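You operate a simulated robot arm through the tools that you are given. There is no shell and no other tool. Be economical: measure what you need, move in short steps, check, and stop when the job is done.

You are at the controls of a simulated robot arm. One attempt, no reset.

Task
Put things in order on the island top. At the end: the orange pad is on the beige mat; the green packet (marked "PEAS") stands where the orange pad stood; the purple pad stands where the green packet stood; the blue tumbler stands where the purple pad stood; whatever was shut is shut again. Leave all else as you found it, and nothing knocked over.

Only the result counts: the job must be done as asked and must still hold three seconds after the hand-in. Knocking over, shifting, dropping, spilling or breaking anything else fails it.

Robot
A 7-joint arm with a two-finger parallel gripper, fixed in place. Base frame: the origin is at the foot of the arm, x ahead of it, y to its left, z up; the work surface is at about z = 0. Readings come in m, degrees, newtons and seconds.
With the tool pointing down near the work surface it reaches from about 0.22 to 0.58 m from the base axis. Its first joint turns from -66.0 to 66.0 degrees. Payload 2.5 kg.
The TCP is the grasp point between the finger pads, 0.023 m short of the fingertips. In the tool frame z runs along the fingers and y along their closing line. Largest opening 0.094 m; finger width 0.038, thickness 0.01; the body of the gripper, 0.054 by 0.096 m, starts 0.039 m behind the TCP.
Orientation is told as [roll, pitch, yaw] about the base's x, y, z axes, in that order, counted from this pose: with the fingers straight down and closing along the base's y, the tool's x points along the base's -x, its y along +y and its z along -z.

Tools
- The arm moves only by the tool jog_arm. Its argument "series" is a list of rows, each a list of 3 entries, a list of its own where there are three numbers: the closure in counts, from 0 (fully open) to 255 (shut), then the shift along the tool's x, y, z in m, then the turn, a rotation vector about the tool's x, y, z in degrees. In form: [[gripper, [x, y, z], [ax, ay, az]], ...]. A call has 1 to 12 rows; each row shifts and turns the commanded pose from where the row before left it, along the tool's axes as they then stand. A row lasts 0.2 s, in which the tool goes at most 0.05 m and 8.6 degrees; a call with a longer step from one row to the next is refused whole, and so is a gripper value outside its range. A pose out of reach is approached as far as the arm can. The call stops where the force on the tool passes 40 N (or 10 N more than at its start, if that is more) or the arm is blocked; 0.2 s more then pass. The fingers move at their own pace (about 0.108 m/s each) and stop on an object; they squeeze with about 43 N. The grip force told is the motor's: it shows also when the fingers shut on nothing. Time passes only in rows, and 0.2 s behind the last, so rows that do not move let the fingers close. It gives the time, the measured TCP pose, the force on the tool (base axes), the opening and the grip force at its end, in the units of the frame above (readings bear some noise).
- Cameras (640 x 400 px; columns grow to the right, rows downward): "scene" is fixed at [0.1159, -0.4039, 0.5202]; the picture's right is [0.80, -0.60, 0.00], its down [-0.42, -0.55, -0.72] and it looks along [0.44, 0.57, -0.69] (base axes); focal length 327 px, centre (320, 200). "wrist" rides on the gripper at [-0.039, 0, -0.044] in the tool frame; the picture's right is [0.00, -1.00, 0.00], its down [0.97, 0.00, -0.24] and it looks along [0.24, 0.00, 0.97] (tool axes); focal length 218 px, centre (320, 200). There is no depth. A picture from a camera that has moved, and an enlarged one, comes with that camera's place and axes in the base frame and with its lens. The place of the scene camera against the robot may be out by one fixed shift of up to 0.018 m in any direction.
- snapshot(camera): a new picture of that camera. No time passes.
- close_up(camera, box): a new picture of the part [left, top, right, bottom] of that camera's present view, enlarged. No time passes.
- sign_off(): hands the job in; it is judged then, once.

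Go step by step. Nothing tells you positions but the pictures and the camera data: compare them with the known pose of the tool, close in by small moves and look again before you grip or let go. The budget is 120 turns and 76 pictures, counting those below and the enlarged ones. Unless the task says otherwise, let go and move clear before handing in, and close with one line.

The tools are called after "Call:" as name(argument=value, ...) on one line, values as JSON. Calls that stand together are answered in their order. jog_arm: Moves the arm, as the interface text tells. Its arguments: {"type":"object","properties":{"series":{"type":"array"}},"required":["series"]} The other tools are called the same way: snapshot (camera) takes a picture; close_up (camera, box) takes an enlarged picture of a part of a camera's view; sign_off () hands the job in.

At the start:

```text
clock: 0.0
eef_pos: [0.2909, 0.1473, 0.2529]
tcp_rot: [0.0, -0.1, -0.1]
contact_force: [0.0, 0.1, -0.1]
finger_gap: 0.0941
gripper_force: 0.0
```

scene: 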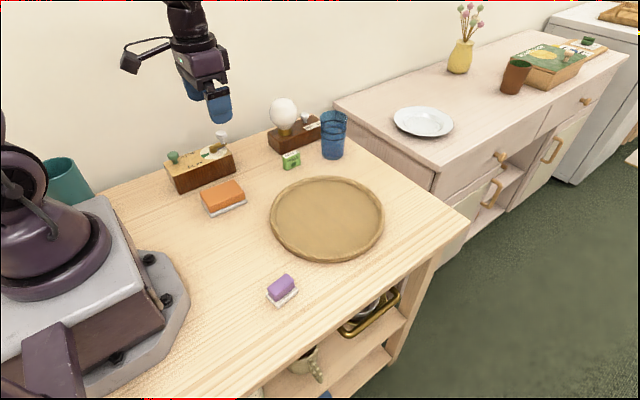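
wrist: 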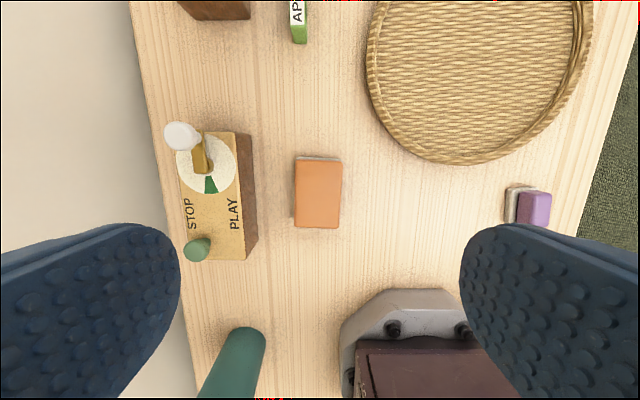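

I see an island with a round woven mat, an orange pad, a purple pad, a small green packet, a blue tumbler and some devices. I'll look more closely before moving.

Call:
close_up(camera="scene", box=[150, 80, 390, 230])

Call:
close_up(camera="scene", box=[220, 230, 460, 380])

Call:
close_up(camera="wrist", box=[160, 0, 400, 150])

```text
2.67 times, centred on (270, 155) of scene
camera zoom: at [0.1159, -0.4039, 0.5202], right [0.8, -0.6, 0.0], down [-0.42, -0.55, -0.72], along [0.44, 0.57, -0.69], focal length 871 px, centre (453, 320)
```

zoom: 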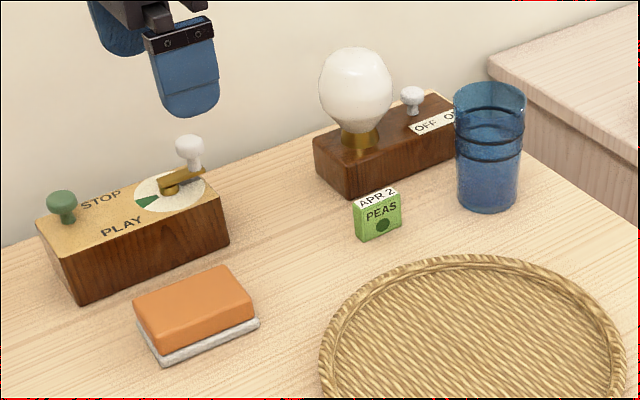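

```text
2.67 times, centred on (340, 305) of scene
camera zoom: at [0.1159, -0.4039, 0.5202], right [0.8, -0.6, 0.0], down [-0.42, -0.55, -0.72], along [0.44, 0.57, -0.69], focal length 871 px, centre (267, -80)
```

zoom: 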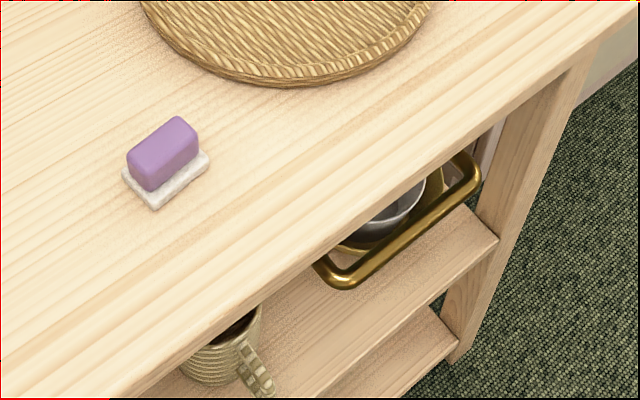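

```text
2.67 times, centred on (280, 75) of wrist
camera zoom: at [0.3308, 0.1472, 0.2956], right [0.0, -1.0, 0.0], down [-0.97, 0.0, 0.24], along [-0.24, 0.0, -0.97], focal length 582 px, centre (427, 533)
```

zoom: 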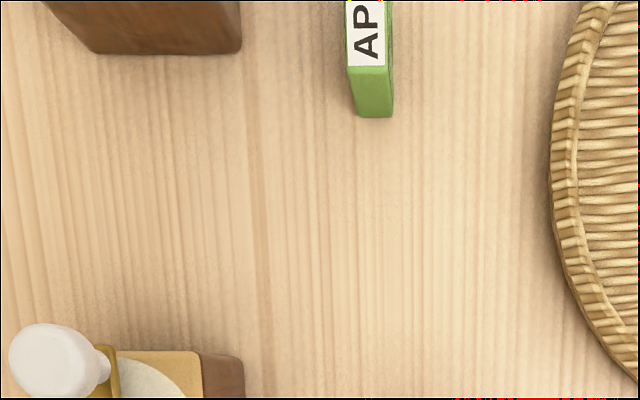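

The wrist view puts the orange pad near (0.274, 0.150), the packet near (0.458, 0.170) and the purple pad near (0.255, -0.118). The tumbler is near (0.58, 0.14). I'll descend partway above the orange pad and look again.

Call:
jog_arm(series=[[0, [0.009, 0.002, 0.04], [0, 0, 0]], [0, [0.008, 0.001, 0.04], [0, 0, 0]], [0, [0, 0, 0.04], [0, 0, 0]], [0, [0, 0, 0], [0, 0, 0]]])

Call:
snapshot(camera="wrist")

Call:
snapshot(camera="scene")

```text
clock: 1.0
eef_pos: [0.2738, 0.1494, 0.133]
tcp_rot: [0.0, -0.1, 0.0]
contact_force: [-0.6, -0.1, -0.7]
finger_gap: 0.094
gripper_force: 0.1
```

```text
70 pictures are left
camera wrist: at [0.3145, 0.1504, 0.1757], right [0.0, -1.0, 0.0], down [-0.97, 0.0, 0.24], along [-0.24, 0.0, -0.97], focal length 218 px, centre (320, 200)
```

wrist: 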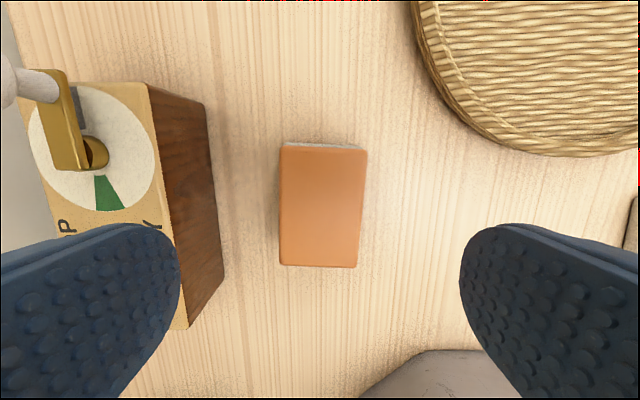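

```text
69 pictures are left
```

scene: 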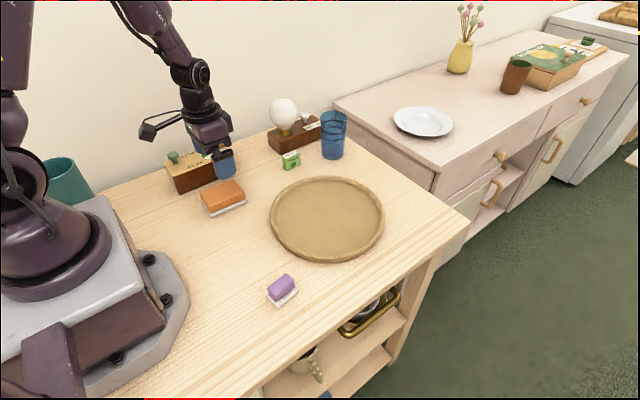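

The orange pad is centred under the TCP and closely aligned with it, and the device beside it is clear. I'll descend and grip.

Call:
jog_arm(series=[[0, [0, 0, 0.04], [0, 0, 1]], [0, [0, 0, 0.04], [0, 0, 1]], [0, [0, 0, 0.025], [0, 0, 0]], [0, [0, 0, 0], [0, 0, 0]]])

Call:
close_up(camera="scene", box=[150, 100, 310, 250])

Call:
snapshot(camera="wrist")

```text
clock: 2.0
eef_pos: [0.2758, 0.1482, 0.0308]
tcp_rot: [0.0, 0.0, -2.0]
contact_force: [0.3, -0.4, -0.6]
finger_gap: 0.0942
gripper_force: 0.1
```

```text
2.67 times, centred on (230, 175) of scene
camera zoom: at [0.1159, -0.4039, 0.5202], right [0.8, -0.6, 0.0], down [-0.42, -0.55, -0.72], along [0.44, 0.57, -0.69], focal length 871 px, centre (560, 267)
```

zoom: 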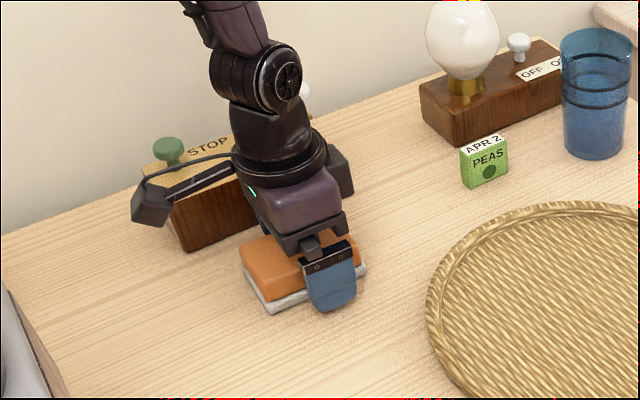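

```text
67 pictures are left
camera wrist: at [0.3149, 0.1473, 0.072], right [-0.04, -1.0, 0.0], down [-0.97, 0.03, 0.24], along [-0.24, 0.01, -0.97], focal length 218 px, centre (320, 200)
```

wrist: 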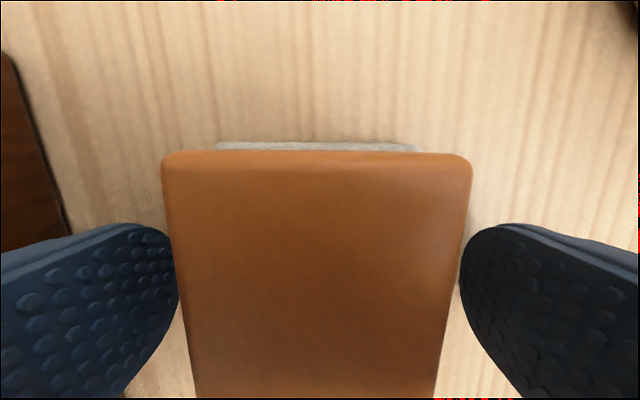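

The fingers straddle the pad symmetrically. I'll go 2 mm lower and close.

Call:
jog_arm(series=[[0, [0, 0, 0.002], [0, 0, 0]], [255, [0, 0, 0], [0, 0, 0]], [255, [0, 0, 0], [0, 0, 0]], [255, [0, 0, 0], [0, 0, 0]]])

Call:
snapshot(camera="wrist")

```text
clock: 3.0
eef_pos: [0.2737, 0.1489, 0.0279]
tcp_rot: [-0.1, 0.0, -2.0]
contact_force: [1.0, -0.3, 0.2]
finger_gap: 0.0609
gripper_force: 42.9
```

```text
66 pictures are left
camera wrist: at [0.3145, 0.1482, 0.0699], right [-0.04, -1.0, 0.0], down [-0.97, 0.03, 0.24], along [-0.24, 0.01, -0.97], focal length 218 px, centre (320, 200)
```

wrist: 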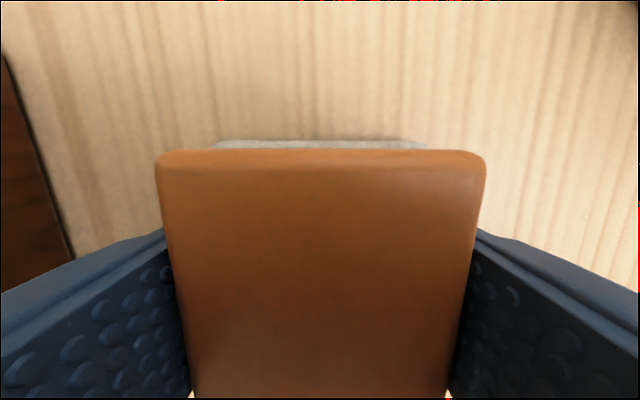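

The orange pad is gripped with its width at 0.061 m. I'll lift it and carry it over the mat centre, about (0.425, -0.030).

Call:
jog_arm(series=[[255, [0, 0, -0.02], [0, 0, 0]], [255, [0, 0, -0.05], [0, 0, 0]], [255, [0, 0, -0.05], [0, 0, 0]], [255, [-0.026, -0.029, 0], [0, 0, 0]], [255, [-0.026, -0.029, 0], [0, 0, 0]], [255, [-0.026, -0.029, 0], [0, 0, 0]], [255, [-0.026, -0.029, 0], [0, 0, 0]], [255, [-0.026, -0.029, 0], [0, 0, 0]], [255, [-0.026, -0.029, 0], [0, 0, 0]], [255, [0, 0, 0], [0, 0, 0]]])

Call:
snapshot(camera="wrist")

Call:
snapshot(camera="scene")

```text
clock: 5.2
eef_pos: [0.4249, -0.0303, 0.1478]
tcp_rot: [0.0, 0.0, -2.0]
contact_force: [0.0, 0.0, -1.1]
finger_gap: 0.0608
gripper_force: 43.5
```

```text
65 pictures are left
camera wrist: at [0.4646, -0.0307, 0.1902], right [-0.04, -1.0, 0.0], down [-0.97, 0.03, 0.24], along [-0.24, 0.01, -0.97], focal length 218 px, centre (320, 200)
```

wrist: 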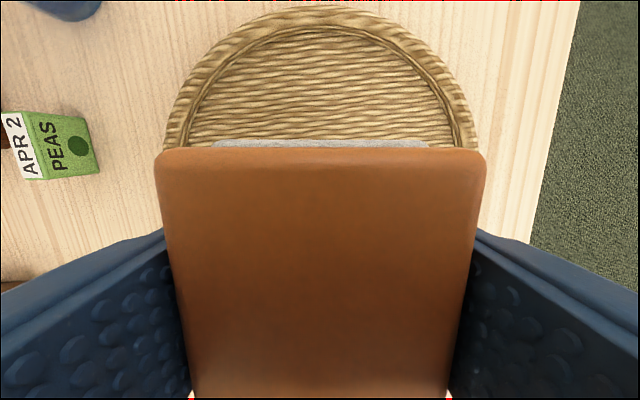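

```text
64 pictures are left
```

scene: 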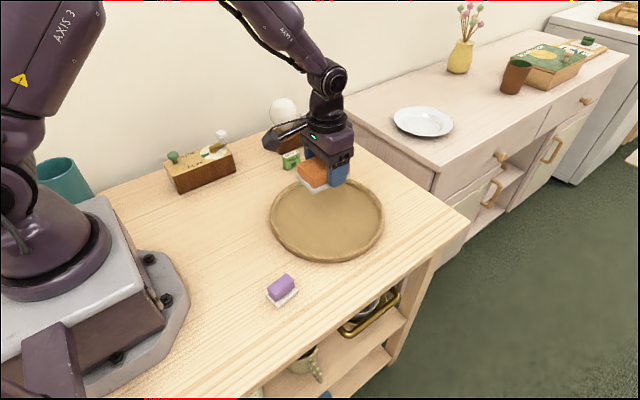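

I'm over the mat, whose centre is about (0.44, -0.03). I'll descend slowly.

Call:
jog_arm(series=[[255, [-0.005, 0, 0.04], [0, 0, 0]], [255, [-0.005, 0, 0.04], [0, 0, 0]], [255, [0, 0, 0.015], [0, 0, 0]], [255, [0, 0, 0.006], [0, 0, 0]], [255, [0, 0, 0], [0, 0, 0]]])

Call:
close_up(camera="scene", box=[250, 130, 410, 270])

```text
clock: 6.4
eef_pos: [0.433, -0.0287, 0.0455]
tcp_rot: [0.0, 0.0, -2.1]
contact_force: [0.5, 0.7, -1.1]
finger_gap: 0.0605
gripper_force: 43.3
```

```text
2.86 times, centred on (330, 200) of scene
camera zoom: at [0.1159, -0.4039, 0.5202], right [0.8, -0.6, 0.0], down [-0.42, -0.55, -0.72], along [0.44, 0.57, -0.69], focal length 933 px, centre (291, 200)
```

zoom: 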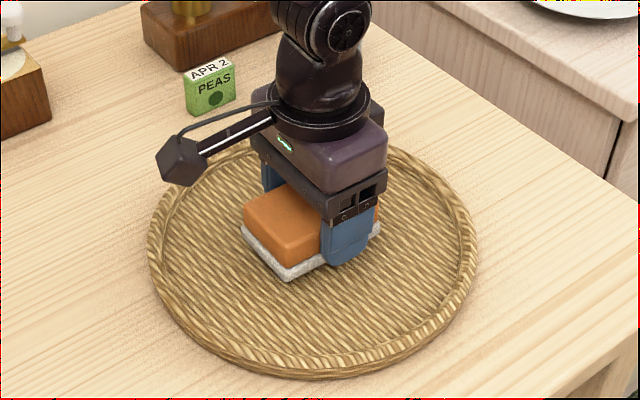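

The pad is a little above the mat. I'll lower it in 2 mm steps and watch the force.

Call:
jog_arm(series=[[255, [0, 0, 0.002], [0, 0, 0]], [255, [0, 0, 0.002], [0, 0, 0]], [255, [0, 0, 0], [0, 0, 0]]])

```text
clock: 7.2
eef_pos: [0.4334, -0.0286, 0.0414]
tcp_rot: [0.1, 0.0, -2.0]
contact_force: [-0.6, 0.0, 0.3]
finger_gap: 0.0607
gripper_force: 43.3
```

Call:
jog_arm(series=[[255, [0, 0, 0.002], [0, 0, 0]], [255, [0, 0, 0.002], [0, 0, 0]], [255, [0, 0, 0], [0, 0, 0]]])

Call:
close_up(camera="scene", box=[290, 160, 390, 230])

```text
clock: 8.0
eef_pos: [0.4341, -0.0288, 0.0373]
tcp_rot: [0.0, 0.0, -1.9]
contact_force: [-0.4, 0.0, -0.5]
finger_gap: 0.0606
gripper_force: 42.7
```

```text
5.71 times, centred on (340, 195) of scene
camera zoom: at [0.1159, -0.4039, 0.5202], right [0.8, -0.6, 0.0], down [-0.42, -0.55, -0.72], along [0.44, 0.57, -0.69], focal length 1867 px, centre (206, 229)
```

zoom: 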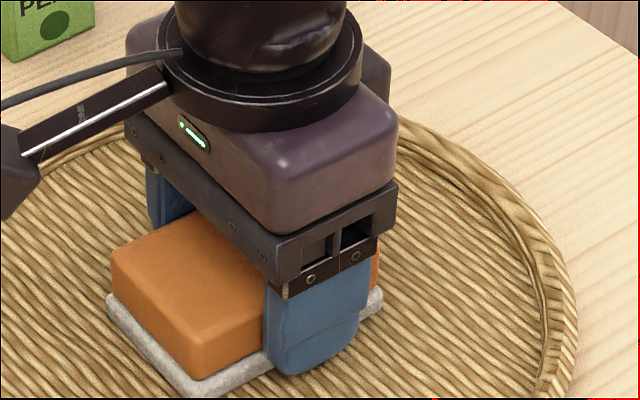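

Still no contact, so I'll keep lowering in small steps.

Call:
jog_arm(series=[[255, [0, 0, 0.002], [0, 0, 0]], [255, [0, 0, 0.001], [0, 0, 0]], [255, [0, 0, 0], [0, 0, 0]]])

```text
clock: 8.8
eef_pos: [0.433, -0.0307, 0.0339]
tcp_rot: [0.0, 0.0, -2.0]
contact_force: [0.2, -0.2, -0.9]
finger_gap: 0.0608
gripper_force: 43.3
```

Call:
jog_arm(series=[[255, [0, 0, 0.001], [0, 0, 0]], [255, [0, 0, 0.001], [0, 0, 0]], [255, [0, 0, 0.001], [0, 0, 0]], [255, [0, 0, 0], [0, 0, 0]]])

```text
clock: 9.8
eef_pos: [0.4356, -0.029, 0.0321]
tcp_rot: [0.0, -0.2, -2.0]
contact_force: [-12.2, 1.1, 38.3]
finger_gap: 0.0604
gripper_force: 42.9
```

Contact now reads 38 N. I'll back off about 1 mm, release and rise.

Call:
jog_arm(series=[[255, [0, 0, -0.001], [0, 0, 0]], [170, [0, 0, 0], [0, 0, 0]], [0, [0, 0, 0], [0, 0, 0]], [0, [0, 0, 0], [0, 0, 0]], [0, [0, 0, -0.03], [0, 0, 0]], [0, [0, 0, -0.04], [0, 0, 0]], [0, [0, 0, -0.03], [0, 0, 0]], [0, [0, 0, 0], [0, 0, 0]]])

Call:
close_up(camera="scene", box=[250, 130, 410, 270])

Call:
snapshot(camera="wrist")

```text
clock: 11.6
eef_pos: [0.4321, -0.0294, 0.1322]
tcp_rot: [0.1, -0.1, -2.1]
contact_force: [0.1, 0.7, 0.0]
finger_gap: 0.094
gripper_force: 0.1
```

```text
2.86 times, centred on (330, 200) of scene
camera zoom: at [0.1159, -0.4039, 0.5202], right [0.8, -0.6, 0.0], down [-0.42, -0.55, -0.72], along [0.44, 0.57, -0.69], focal length 933 px, centre (291, 200)
```

zoom: 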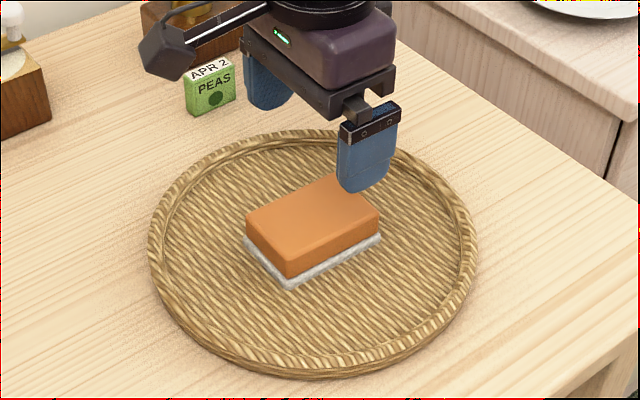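

```text
60 pictures are left
camera wrist: at [0.4715, -0.0311, 0.1744], right [-0.04, -1.0, 0.0], down [-0.97, 0.03, 0.24], along [-0.24, 0.01, -0.97], focal length 218 px, centre (320, 200)
```

wrist: 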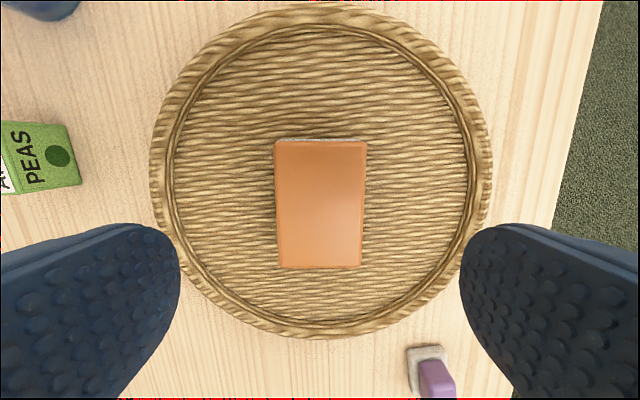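

The orange pad lies flat on the mat and the mat hasn't moved. Next I'll move above the green packet.

Call:
jog_arm(series=[[0, [-0.0032, 0.0396, -0.004], [0, 0, -1]], [0, [-0.0032, 0.0396, 0], [0, 0, -1]], [0, [-0.0032, 0.0396, 0], [0, 0, 0]], [0, [-0.0032, 0.0396, 0], [0, 0, 0]], [0, [-0.0032, 0.0396, 0], [0, 0, 0]], [0, [0, 0, 0], [0, 0, 0]]])

Call:
snapshot(camera="wrist")

Call:
snapshot(camera="scene")

```text
clock: 13.0
eef_pos: [0.4522, 0.1661, 0.1359]
tcp_rot: [0.0, 0.0, -0.1]
contact_force: [-0.8, -0.3, 0.5]
finger_gap: 0.0938
gripper_force: 0.1
```

```text
59 pictures are left
camera wrist: at [0.4923, 0.1667, 0.1777], right [0.0, -1.0, 0.0], down [-0.97, 0.0, 0.24], along [-0.24, 0.0, -0.97], focal length 218 px, centre (320, 200)
```

wrist: 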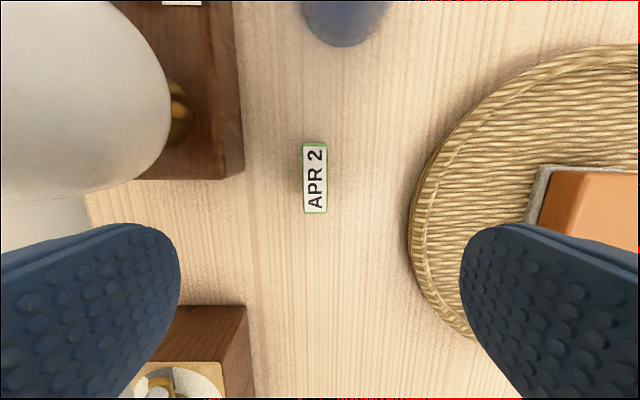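

```text
58 pictures are left
```

scene: 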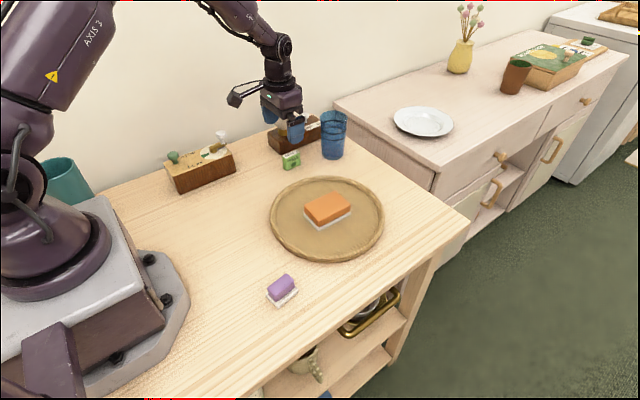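

The packet is centred near (0.472, 0.170), aligned with the gripper and about 15 mm thick. I'll narrow the fingers, shift over it and descend partway.

Call:
jog_arm(series=[[110, [-0.02, 0.004, 0], [0, 0, 0]], [110, [0, 0, 0.03], [0, 0, 0]], [110, [0, 0, 0.04], [0, 0, 0]], [110, [0, 0, 0], [0, 0, 0]]])

Call:
snapshot(camera="wrist")

Call:
close_up(camera="scene", box=[220, 70, 380, 190])

```text
clock: 14.0
eef_pos: [0.4717, 0.1697, 0.0651]
tcp_rot: [0.0, -0.1, 0.0]
contact_force: [0.3, 0.6, 0.2]
finger_gap: 0.0535
gripper_force: 0.1
```

```text
57 pictures are left
camera wrist: at [0.5118, 0.1704, 0.108], right [0.0, -1.0, 0.0], down [-0.97, 0.0, 0.24], along [-0.24, 0.0, -0.97], focal length 218 px, centre (320, 200)
```

wrist: 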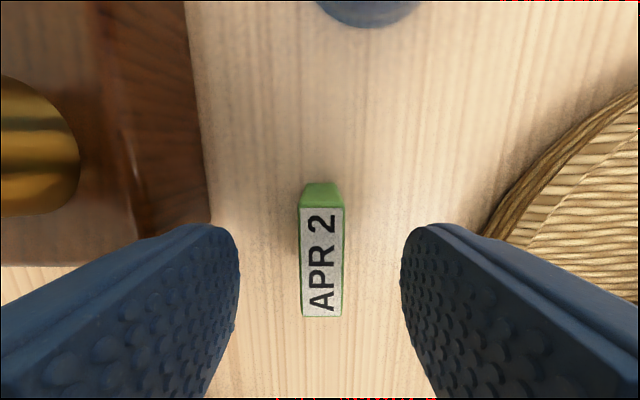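

```text
3.33 times, centred on (300, 130) of scene
camera zoom: at [0.1159, -0.4039, 0.5202], right [0.8, -0.6, 0.0], down [-0.42, -0.55, -0.72], along [0.44, 0.57, -0.69], focal length 1089 px, centre (387, 433)
```

zoom: 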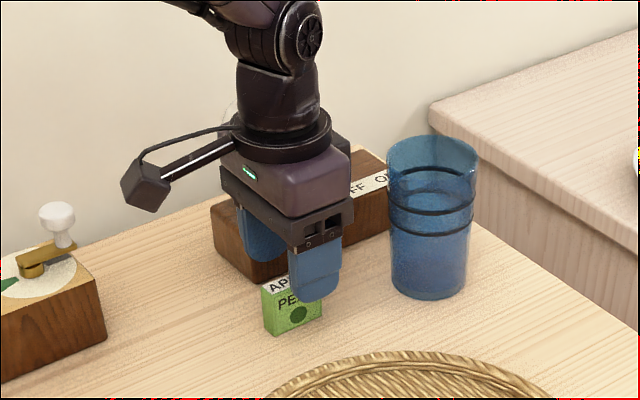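

The packet is centred between the fingers. I'll descend to grip height and close.

Call:
jog_arm(series=[[110, [-0.003, 0, 0.02], [0, 0, 0]], [110, [0, 0, 0.018], [0, 0, 0]], [110, [0, 0, 0], [0, 0, 0]], [160, [0, 0, 0], [0, 0, 0]], [255, [0, 0, 0], [0, 0, 0]], [255, [0, 0, 0], [0, 0, 0]]])

Call:
snapshot(camera="wrist")

```text
clock: 15.4
eef_pos: [0.4739, 0.1712, 0.0282]
tcp_rot: [0.0, 0.0, 0.0]
contact_force: [1.3, -0.3, 0.1]
finger_gap: 0.0148
gripper_force: 42.8
```

```text
55 pictures are left
camera wrist: at [0.5144, 0.1712, 0.0699], right [0.0, -1.0, 0.0], down [-0.97, 0.0, 0.24], along [-0.24, 0.0, -0.97], focal length 218 px, centre (320, 200)
```

wrist: 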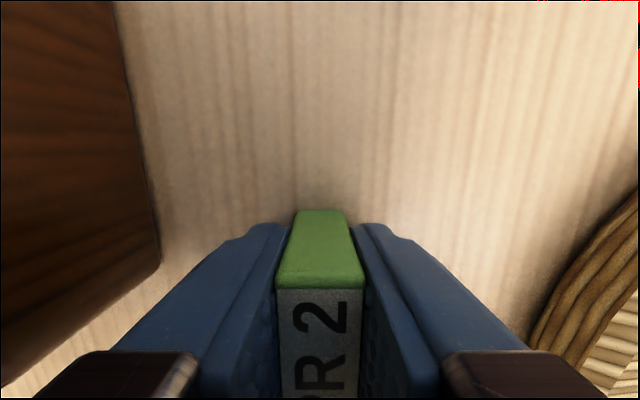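

The packet is gripped at 0.0148 m. I'll lift it and carry it to the orange pad's old spot at (0.2735, 0.149).

Call:
jog_arm(series=[[255, [0, 0, -0.02], [0, 0, 0]], [255, [0, 0, -0.04], [0, 0, 0]], [255, [0, 0, -0.04], [0, 0, 0]], [255, [0.0401, -0.0043, 0], [0, 0, 0]], [255, [0.0401, -0.0043, 0], [0, 0, 0]], [255, [0.0401, -0.0043, 0], [0, 0, 0]], [255, [0.0401, -0.0043, 0], [0, 0, 0]], [255, [0.0401, -0.0043, 0], [0, 0, 0]], [255, [0, 0, 0.04], [0, 0, 0]], [255, [0, 0, 0.04], [0, 0, 0]], [255, [0, 0, 0.012], [0, 0, 0]], [255, [0, 0, 0], [0, 0, 0]]])

Call:
close_up(camera="scene", box=[150, 100, 310, 250])

```text
clock: 18.0
eef_pos: [0.2727, 0.1518, 0.0352]
tcp_rot: [0.0, 0.0, 0.0]
contact_force: [0.2, 0.3, -0.3]
finger_gap: 0.0148
gripper_force: 43.2
```

```text
2.67 times, centred on (230, 175) of scene
camera zoom: at [0.1159, -0.4039, 0.5202], right [0.8, -0.6, 0.0], down [-0.42, -0.55, -0.72], along [0.44, 0.57, -0.69], focal length 871 px, centre (560, 267)
```

zoom: 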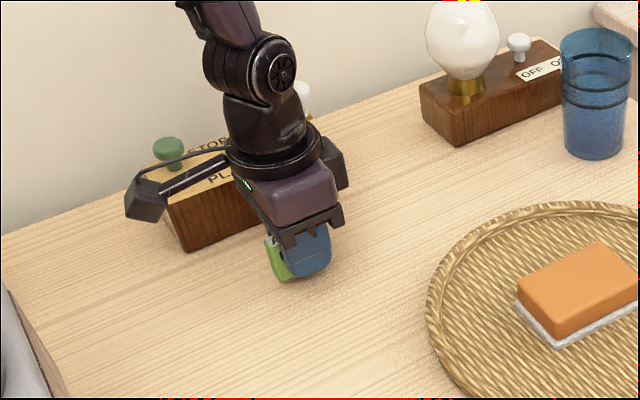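

The packet is just above the surface at the right spot. I'll lower it the last few millimetres until it touches.

Call:
jog_arm(series=[[255, [0, -0.001, 0.003], [0, 0, 0]], [255, [0, 0, 0.002], [0, 0, 0]], [255, [0, 0, 0.001], [0, 0, 0]], [255, [0, 0, 0], [0, 0, 0]]])

```text
clock: 19.0
eef_pos: [0.2739, 0.1505, 0.0306]
tcp_rot: [0.1, 0.0, -0.1]
contact_force: [0.5, 0.6, 0.2]
finger_gap: 0.0148
gripper_force: 43.0
```

Call:
jog_arm(series=[[255, [0, 0, 0.001], [0, 0, 0]], [255, [0, 0, 0.001], [0, 0, 0]], [255, [0, 0, 0], [0, 0, 0]]])

```text
clock: 19.8
eef_pos: [0.2745, 0.1496, 0.028]
tcp_rot: [0.0, -0.1, 0.0]
contact_force: [0.1, -0.3, -0.2]
finger_gap: 0.0146
gripper_force: 42.8
```

Call:
jog_arm(series=[[255, [0, 0, 0.0007], [0, 0, 0]], [255, [0, 0, 0], [0, 0, 0]]])

```text
clock: 20.4
eef_pos: [0.2753, 0.1501, 0.0274]
tcp_rot: [0.0, 0.0, 0.0]
contact_force: [0.4, 0.3, -0.3]
finger_gap: 0.0145
gripper_force: 43.1
```

Call:
jog_arm(series=[[255, [0, 0, 0.0006], [0, 0, 0]], [255, [0, 0, 0.0006], [0, 0, 0]], [255, [0, 0, 0], [0, 0, 0]]])

```text
clock: 21.2
eef_pos: [0.2738, 0.1509, 0.0273]
tcp_rot: [0.0, -0.1, 0.0]
contact_force: [-2.8, -1.6, 19.1]
finger_gap: 0.0148
gripper_force: 43.6
```

Contact reads 19 N, so the packet is on the surface. I'll release gently and rise.

Call:
jog_arm(series=[[255, [0, 0, -0.0005], [0, 0, 0]], [200, [0, 0, 0], [0, 0, 0]], [110, [0, 0, 0], [0, 0, 0]], [110, [0, 0, 0], [0, 0, 0]], [110, [0, 0, -0.03], [0, 0, 0]], [110, [0, 0, -0.04], [0, 0, 0]], [0, [0, 0, -0.03], [0, 0, 0]], [0, [0, 0, 0], [0, 0, 0]]])

Call:
snapshot(camera="wrist")

Call:
snapshot(camera="scene")

```text
clock: 23.0
eef_pos: [0.2739, 0.1481, 0.1286]
tcp_rot: [0.0, 0.0, -0.2]
contact_force: [0.1, -0.1, -0.7]
finger_gap: 0.0941
gripper_force: 0.0
```

```text
53 pictures are left
camera wrist: at [0.3138, 0.1481, 0.1707], right [0.0, -1.0, 0.0], down [-0.97, 0.0, 0.24], along [-0.24, 0.0, -0.97], focal length 218 px, centre (320, 200)
```

wrist: 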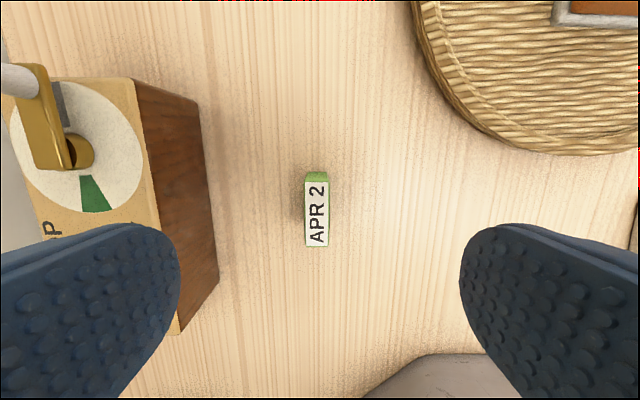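

```text
52 pictures are left
```

scene: 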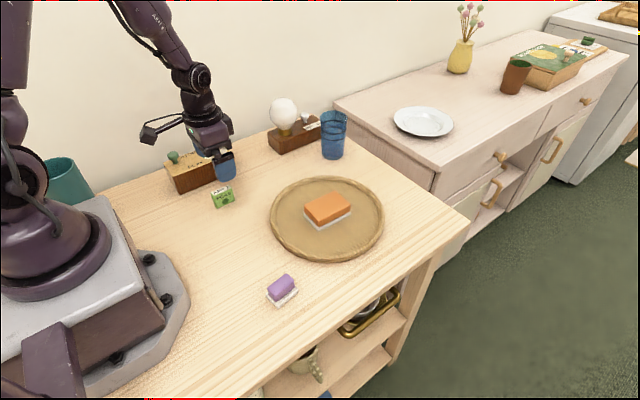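

The packet stands in place. Next I'll move above the purple pad.

Call:
jog_arm(series=[[0, [0, 0, -0.01], [0, 0, 0]], [0, [0.0032, -0.0443, 0], [0, 0, 0]], [0, [0.0032, -0.0443, 0], [0, 0, 0]], [0, [0.0032, -0.0443, 0], [0, 0, 0]], [0, [0.0032, -0.0443, 0], [0, 0, 0]], [0, [0.0032, -0.0443, 0], [0, 0, 0]], [0, [0.0032, -0.0443, 0], [0, 0, 0]], [0, [0, 0, 0], [0, 0, 0]]])

Call:
snapshot(camera="wrist")

Call:
snapshot(camera="scene")

```text
clock: 24.8
eef_pos: [0.2546, -0.1169, 0.1382]
tcp_rot: [0.0, 0.0, 0.0]
contact_force: [-0.2, -0.1, 0.8]
finger_gap: 0.0942
gripper_force: 0.0
```

```text
51 pictures are left
camera wrist: at [0.2949, -0.1159, 0.1801], right [0.0, -1.0, 0.0], down [-0.97, 0.0, 0.24], along [-0.24, 0.0, -0.97], focal length 218 px, centre (320, 200)
```

wrist: 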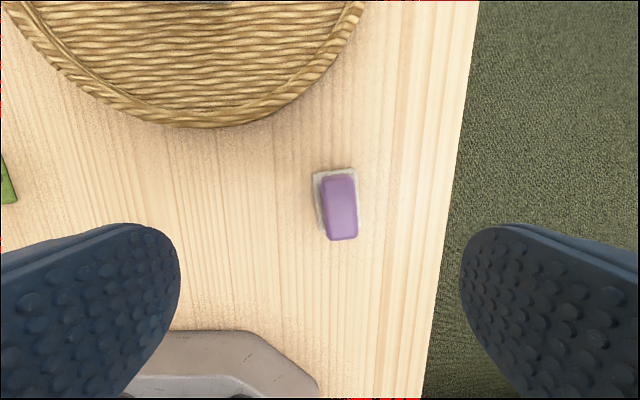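

```text
50 pictures are left
```

scene: 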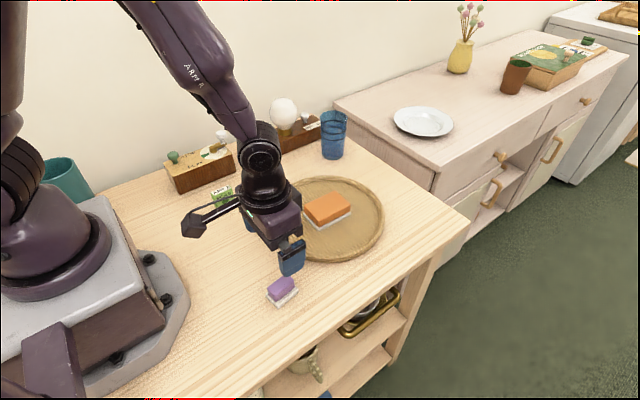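

The purple pad is small, with a white base and a slight turn. I'll zoom in on it.

Call:
close_up(camera="wrist", box=[280, 150, 400, 260])

Call:
close_up(camera="scene", box=[250, 260, 320, 320])

```text
3.64 times, centred on (340, 205) of wrist
camera zoom: at [0.2949, -0.1159, 0.1801], right [0.0, -1.0, 0.0], down [-0.97, 0.0, 0.24], along [-0.24, 0.0, -0.97], focal length 794 px, centre (247, 182)
```

zoom: 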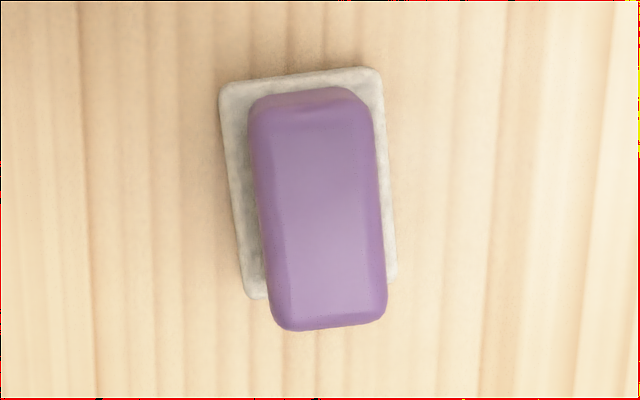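

```text
6.67 times, centred on (285, 290) of scene
camera zoom: at [0.1159, -0.4039, 0.5202], right [0.8, -0.6, 0.0], down [-0.42, -0.55, -0.72], along [0.44, 0.57, -0.69], focal length 2178 px, centre (553, -400)
```

zoom: 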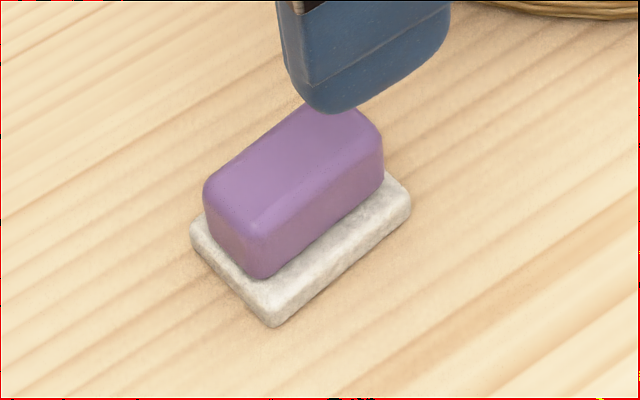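

The pad's centre is near (0.252, -0.130), turned about +6.5°, and its white base is about 35 mm wide. I'll align and descend partway.

Call:
jog_arm(series=[[60, [0, 0, 0], [0, 0, -6.5]], [60, [0.0045, -0.0131, 0], [0, 0, 0]], [60, [0, 0, 0.04], [0, 0, 0]], [60, [0, 0, 0.035], [0, 0, 0]], [60, [0, 0, 0], [0, 0, 0]]])

Call:
snapshot(camera="wrist")

```text
clock: 26.0
eef_pos: [0.2515, -0.1287, 0.0621]
tcp_rot: [0.0, 0.0, 6.5]
contact_force: [-0.2, -0.1, 0.3]
finger_gap: 0.0719
gripper_force: 0.1
```

```text
47 pictures are left
camera wrist: at [0.2907, -0.1233, 0.1041], right [0.11, -0.99, 0.0], down [-0.96, -0.11, 0.24], along [-0.24, -0.03, -0.97], focal length 218 px, centre (320, 200)
```

wrist: 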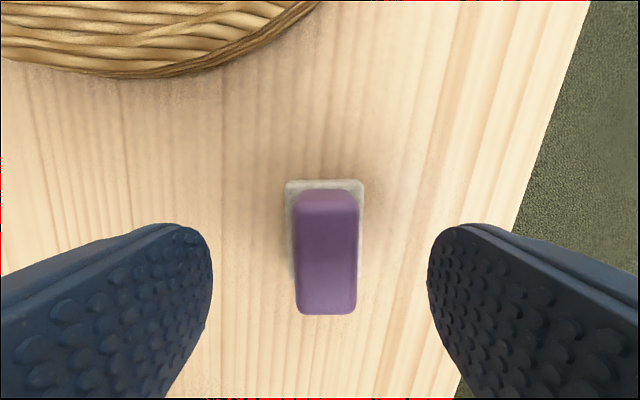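

It is well aligned and about 2 mm off laterally. I'll correct that, descend and close.

Call:
jog_arm(series=[[60, [0, -0.002, 0.02], [0, 0, 0]], [60, [0, 0, 0.0145], [0, 0, 0]], [60, [0, 0, 0], [0, 0, 0]], [150, [0, 0, 0], [0, 0, 0]], [255, [0, 0, 0], [0, 0, 0]], [255, [0, 0, 0], [0, 0, 0]], [255, [0, 0, 0], [0, 0, 0]]])

Call:
snapshot(camera="wrist")

Call:
close_up(camera="scene", box=[230, 230, 330, 320])

```text
clock: 27.6
eef_pos: [0.2534, -0.1298, 0.0258]
tcp_rot: [0.0, 0.0, 6.5]
contact_force: [0.8, 0.3, 0.3]
finger_gap: 0.0347
gripper_force: 43.2
```

```text
46 pictures are left
camera wrist: at [0.2915, -0.1255, 0.0688], right [0.11, -0.99, 0.0], down [-0.96, -0.11, 0.24], along [-0.24, -0.03, -0.97], focal length 218 px, centre (320, 200)
```

wrist: 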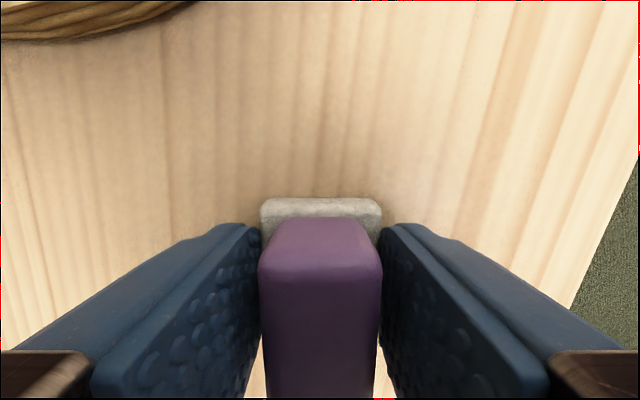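

```text
4.44 times, centred on (280, 275) of scene
camera zoom: at [0.1159, -0.4039, 0.5202], right [0.8, -0.6, 0.0], down [-0.42, -0.55, -0.72], along [0.44, 0.57, -0.69], focal length 1452 px, centre (498, -133)
```

zoom: 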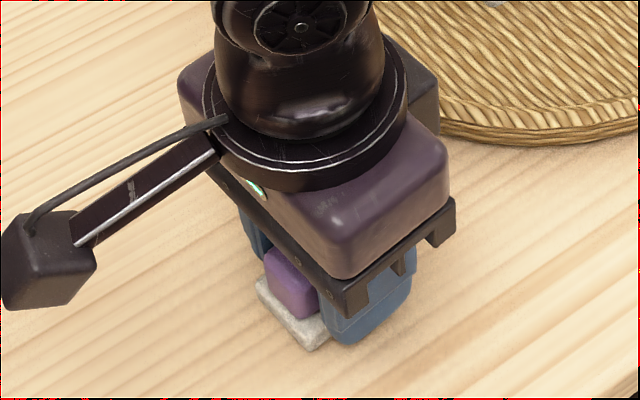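

The pad is gripped at its white base, 34.7 mm wide. I'll lift it, straighten the yaw and check that both layers come along.

Call:
jog_arm(series=[[255, [0, 0, -0.02], [0, 0, 0]], [255, [0, 0, -0.04], [0, 0, 0]], [255, [0, 0, -0.05], [0, 0, 0]], [255, [0, 0, 0], [0, 0, 6.5]], [255, [0, 0, 0], [0, 0, 0]]])

Call:
close_up(camera="scene", box=[210, 190, 350, 320])

```text
clock: 28.8
eef_pos: [0.2523, -0.1305, 0.1372]
tcp_rot: [0.0, -0.1, -0.1]
contact_force: [-0.4, 0.4, -0.9]
finger_gap: 0.0345
gripper_force: 43.0
```

```text
3.08 times, centred on (280, 255) of scene
camera zoom: at [0.1159, -0.4039, 0.5202], right [0.8, -0.6, 0.0], down [-0.42, -0.55, -0.72], along [0.44, 0.57, -0.69], focal length 1005 px, centre (443, 31)
```

zoom: 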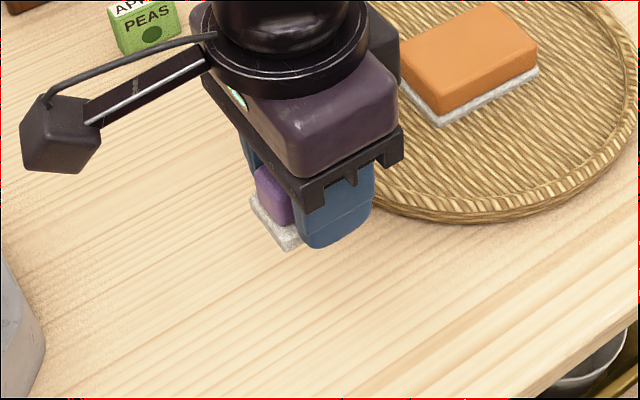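

Both layers came up together. I'll carry the pad to the packet's old spot at (0.475, 0.170).

Call:
jog_arm(series=[[255, [-0.0278, 0.0376, 0], [0, 0, 0]], [255, [-0.0278, 0.0376, 0], [0, 0, 0]], [255, [-0.0278, 0.0376, 0], [0, 0, 0]], [255, [-0.0278, 0.0376, 0], [0, 0, 0]], [255, [-0.0278, 0.0376, 0], [0, 0, 0]], [255, [-0.0278, 0.0376, 0], [0, 0, 0]], [255, [-0.0278, 0.0376, 0], [0, 0, 0]], [255, [-0.0278, 0.0376, 0], [0, 0, 0]], [255, [0, 0, 0], [0, 0, 0]], [255, [0, 0, 0.04], [0, 0, 0]], [255, [0, 0, 0.04], [0, 0, 0]], [255, [0, 0, 0], [0, 0, 0]]])

Call:
close_up(camera="scene", box=[220, 70, 380, 190])

Call:
snapshot(camera="wrist")

```text
clock: 31.4
eef_pos: [0.4752, 0.1718, 0.0579]
tcp_rot: [0.0, 0.0, -0.1]
contact_force: [0.5, -0.5, -0.5]
finger_gap: 0.0347
gripper_force: 42.9
```

```text
3.33 times, centred on (300, 130) of scene
camera zoom: at [0.1159, -0.4039, 0.5202], right [0.8, -0.6, 0.0], down [-0.42, -0.55, -0.72], along [0.44, 0.57, -0.69], focal length 1089 px, centre (387, 433)
```

zoom: 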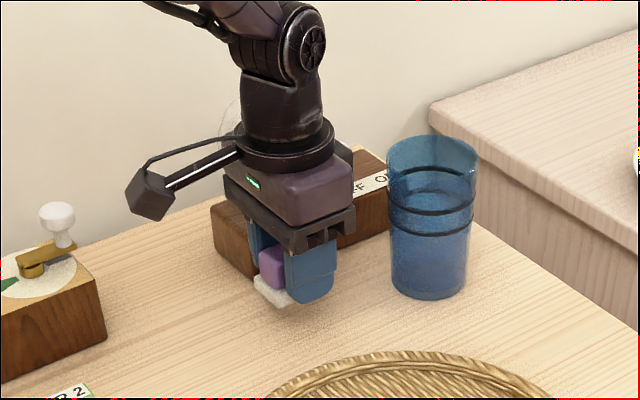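

```text
42 pictures are left
camera wrist: at [0.5144, 0.1714, 0.0997], right [0.0, -1.0, 0.0], down [-0.97, 0.0, 0.24], along [-0.24, 0.0, -0.97], focal length 218 px, centre (320, 200)
```

wrist: 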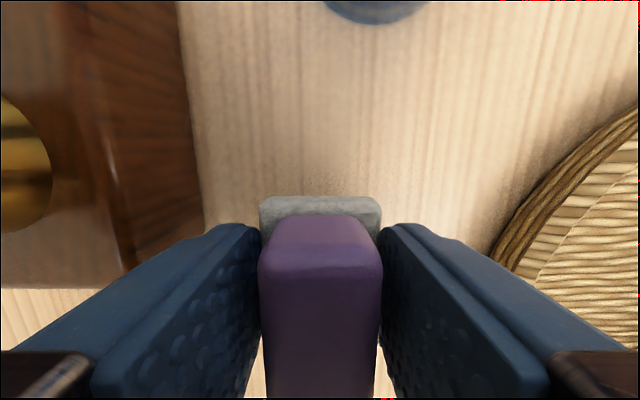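

It is over the target. I'll lower it to near contact.

Call:
jog_arm(series=[[255, [0, -0.001, 0.018], [0, 0, 0]], [255, [0, 0, 0.008], [0, 0, 0]], [255, [0, 0, 0.003], [0, 0, 0]], [255, [0, 0, 0], [0, 0, 0]]])

```text
clock: 32.4
eef_pos: [0.4749, 0.1686, 0.0277]
tcp_rot: [0.0, -0.1, 0.0]
contact_force: [-0.6, -0.2, -0.3]
finger_gap: 0.0347
gripper_force: 42.9
```

Call:
jog_arm(series=[[255, [0, 0, 0.0007], [0, 0, 0]], [255, [0, 0, 0.0007], [0, 0, 0]], [255, [0, 0, 0], [0, 0, 0]]])

```text
clock: 33.2
eef_pos: [0.4749, 0.1679, 0.0272]
tcp_rot: [0.0, 0.1, 0.0]
contact_force: [0.2, 0.2, -0.8]
finger_gap: 0.0347
gripper_force: 43.6
```

Call:
jog_arm(series=[[255, [0, 0, 0.0006], [0, 0, 0]], [255, [0, 0, 0.0006], [0, 0, 0]], [255, [0, 0, 0], [0, 0, 0]]])

```text
clock: 34.0
eef_pos: [0.4745, 0.1675, 0.0254]
tcp_rot: [0.1, 0.0, -0.1]
contact_force: [-1.3, 1.7, 2.7]
finger_gap: 0.0344
gripper_force: 43.1
```

Contact has begun. I'll release to a modest opening, rise, and look.

Call:
jog_arm(series=[[220, [0, 0, 0], [0, 0, 0]], [80, [0, 0, 0], [0, 0, 0]], [80, [0, 0, 0], [0, 0, 0]], [80, [0, 0, -0.03], [0, 0, 0]], [80, [0, 0, -0.04], [0, 0, 0]], [80, [0, 0, -0.04], [0, 0, 0]], [80, [0, 0, 0], [0, 0, 0]]])

Call:
snapshot(camera="wrist")

Call:
close_up(camera="scene", box=[220, 70, 380, 190])

```text
clock: 35.6
eef_pos: [0.4743, 0.1697, 0.1341]
tcp_rot: [0.0, 0.0, 0.0]
contact_force: [-0.1, -0.8, -0.6]
finger_gap: 0.0644
gripper_force: 0.0
```

```text
41 pictures are left
camera wrist: at [0.514, 0.1694, 0.1773], right [0.0, -1.0, 0.0], down [-0.97, 0.0, 0.24], along [-0.24, 0.0, -0.97], focal length 218 px, centre (320, 200)
```

wrist: 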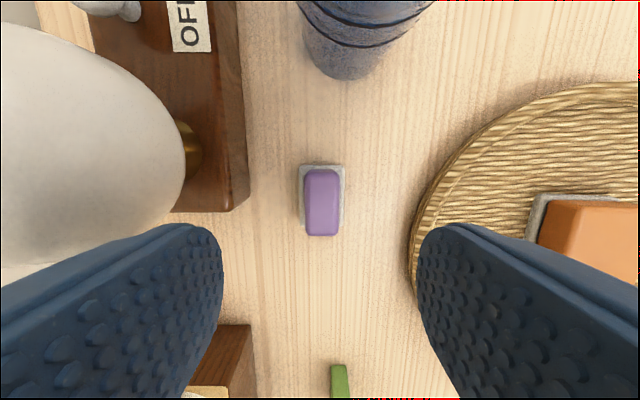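

```text
3.33 times, centred on (300, 130) of scene
camera zoom: at [0.1159, -0.4039, 0.5202], right [0.8, -0.6, 0.0], down [-0.42, -0.55, -0.72], along [0.44, 0.57, -0.69], focal length 1089 px, centre (387, 433)
```

zoom: 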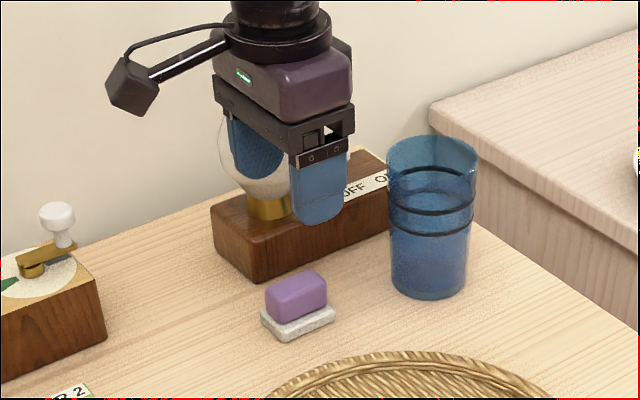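

The purple pad is in place. The tumbler is near (0.59, 0.152), about 0.11 m tall and 0.065 m across. I'll rise, open and move toward it to measure it from above.

Call:
jog_arm(series=[[0, [0, 0, -0.045], [0, 0, 0]], [0, [0, 0, -0.045], [0, 0, 0]], [0, [-0.03, -0.01, 0], [0, 0, -7]], [0, [-0.03, -0.01, 0], [0, 0, -7]], [0, [0, 0, 0], [0, 0, 0]]])

Call:
snapshot(camera="wrist")

Call:
snapshot(camera="scene")

```text
clock: 36.8
eef_pos: [0.5369, 0.1523, 0.2257]
tcp_rot: [0.1, 0.1, 14.0]
contact_force: [0.1, -0.5, -0.1]
finger_gap: 0.0941
gripper_force: 0.0
```

```text
39 pictures are left
camera wrist: at [0.5753, 0.1618, 0.2671], right [0.24, -0.97, 0.0], down [-0.94, -0.24, 0.24], along [-0.23, -0.06, -0.97], focal length 218 px, centre (320, 200)
```

wrist: 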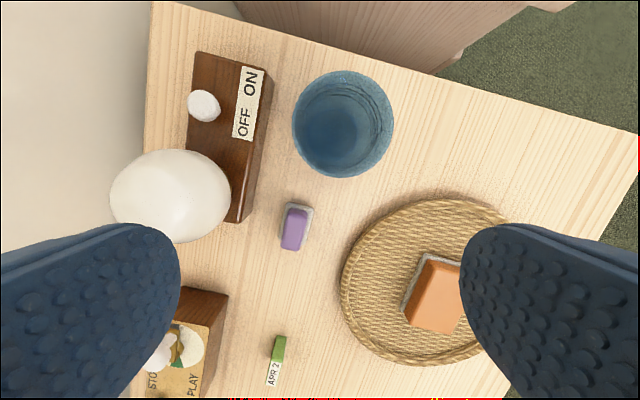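

```text
38 pictures are left
```

scene: 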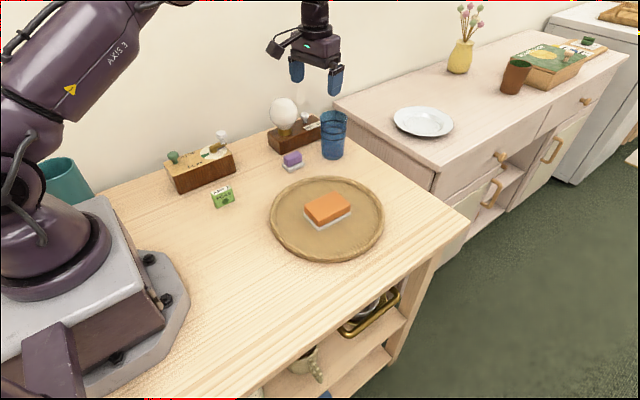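

The tumbler's rim is centred near (0.593, 0.150), diameter about 0.068. It's at the edge of reach, so I'll tilt the tool 20° outward and move above it.

Call:
jog_arm(series=[[0, [0, 0, 0], [0, -7, 0]], [0, [0, 0, 0], [0, -7, 0]], [0, [0, 0, 0], [0, -6, 0]], [0, [-0.0253, -0.0078, 0.0092], [0, 0, 0]], [0, [-0.0253, -0.0078, 0.0092], [0, 0, 0]], [0, [0, 0, 0], [0, 0, 0]]])

Call:
snapshot(camera="wrist")

Call:
snapshot(camera="scene")

```text
clock: 38.2
eef_pos: [0.5919, 0.1493, 0.2241]
tcp_rot: [0.1, -19.9, 14.0]
contact_force: [0.0, -0.1, 0.4]
finger_gap: 0.0941
gripper_force: 0.0
```

```text
37 pictures are left
camera wrist: at [0.6136, 0.1545, 0.278], right [0.24, -0.97, 0.0], down [-0.96, -0.24, -0.11], along [0.1, 0.03, -0.99], focal length 218 px, centre (320, 200)
```

wrist: 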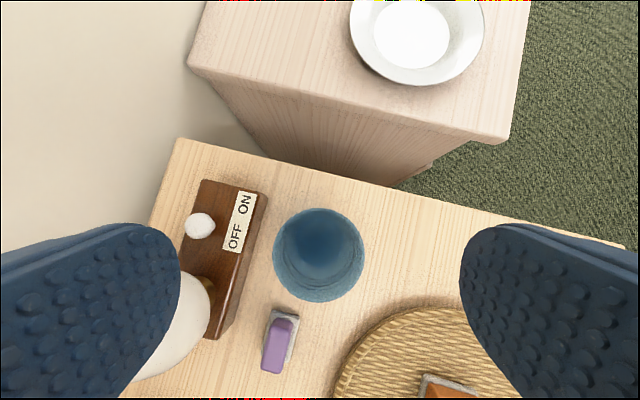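

```text
36 pictures are left
```

scene: 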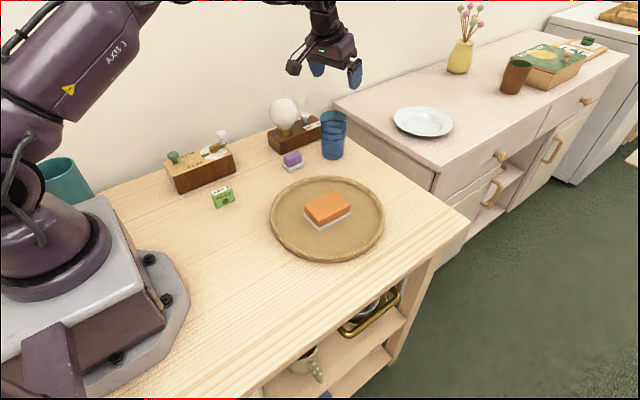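

The tool reached the pose and the tumbler is centred at about (0.591, 0.150). I'll descend vertically to just above the rim and check.

Call:
jog_arm(series=[[0, [0.0137, 0, 0.0376], [0, 0, 0]], [0, [0.0137, 0, 0.0376], [0, 0, 0]], [0, [0, 0, 0], [0, 0, 0]]])

Call:
snapshot(camera="wrist")

Call:
close_up(camera="scene", box=[240, 40, 400, 180])

```text
clock: 39.0
eef_pos: [0.5915, 0.1496, 0.144]
tcp_rot: [0.0, -20.0, 14.1]
contact_force: [0.0, 0.1, -0.3]
finger_gap: 0.094
gripper_force: 0.1
```

```text
35 pictures are left
camera wrist: at [0.6135, 0.1545, 0.1969], right [0.24, -0.97, 0.0], down [-0.96, -0.24, -0.11], along [0.1, 0.03, -0.99], focal length 218 px, centre (320, 200)
```

wrist: 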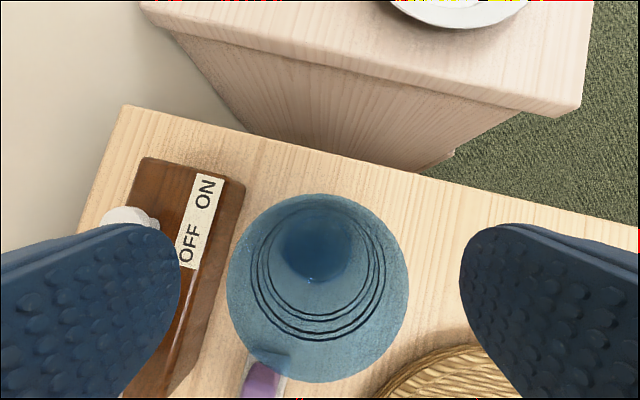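

```text
2.86 times, centred on (320, 110) of scene
camera zoom: at [0.1159, -0.4039, 0.5202], right [0.8, -0.6, 0.0], down [-0.42, -0.55, -0.72], along [0.44, 0.57, -0.69], focal length 933 px, centre (320, 457)
```

zoom: 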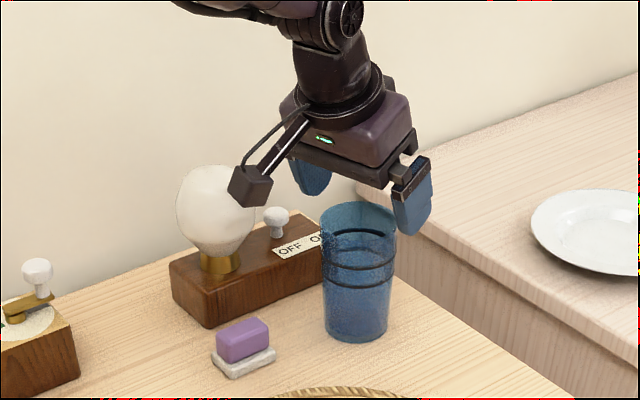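

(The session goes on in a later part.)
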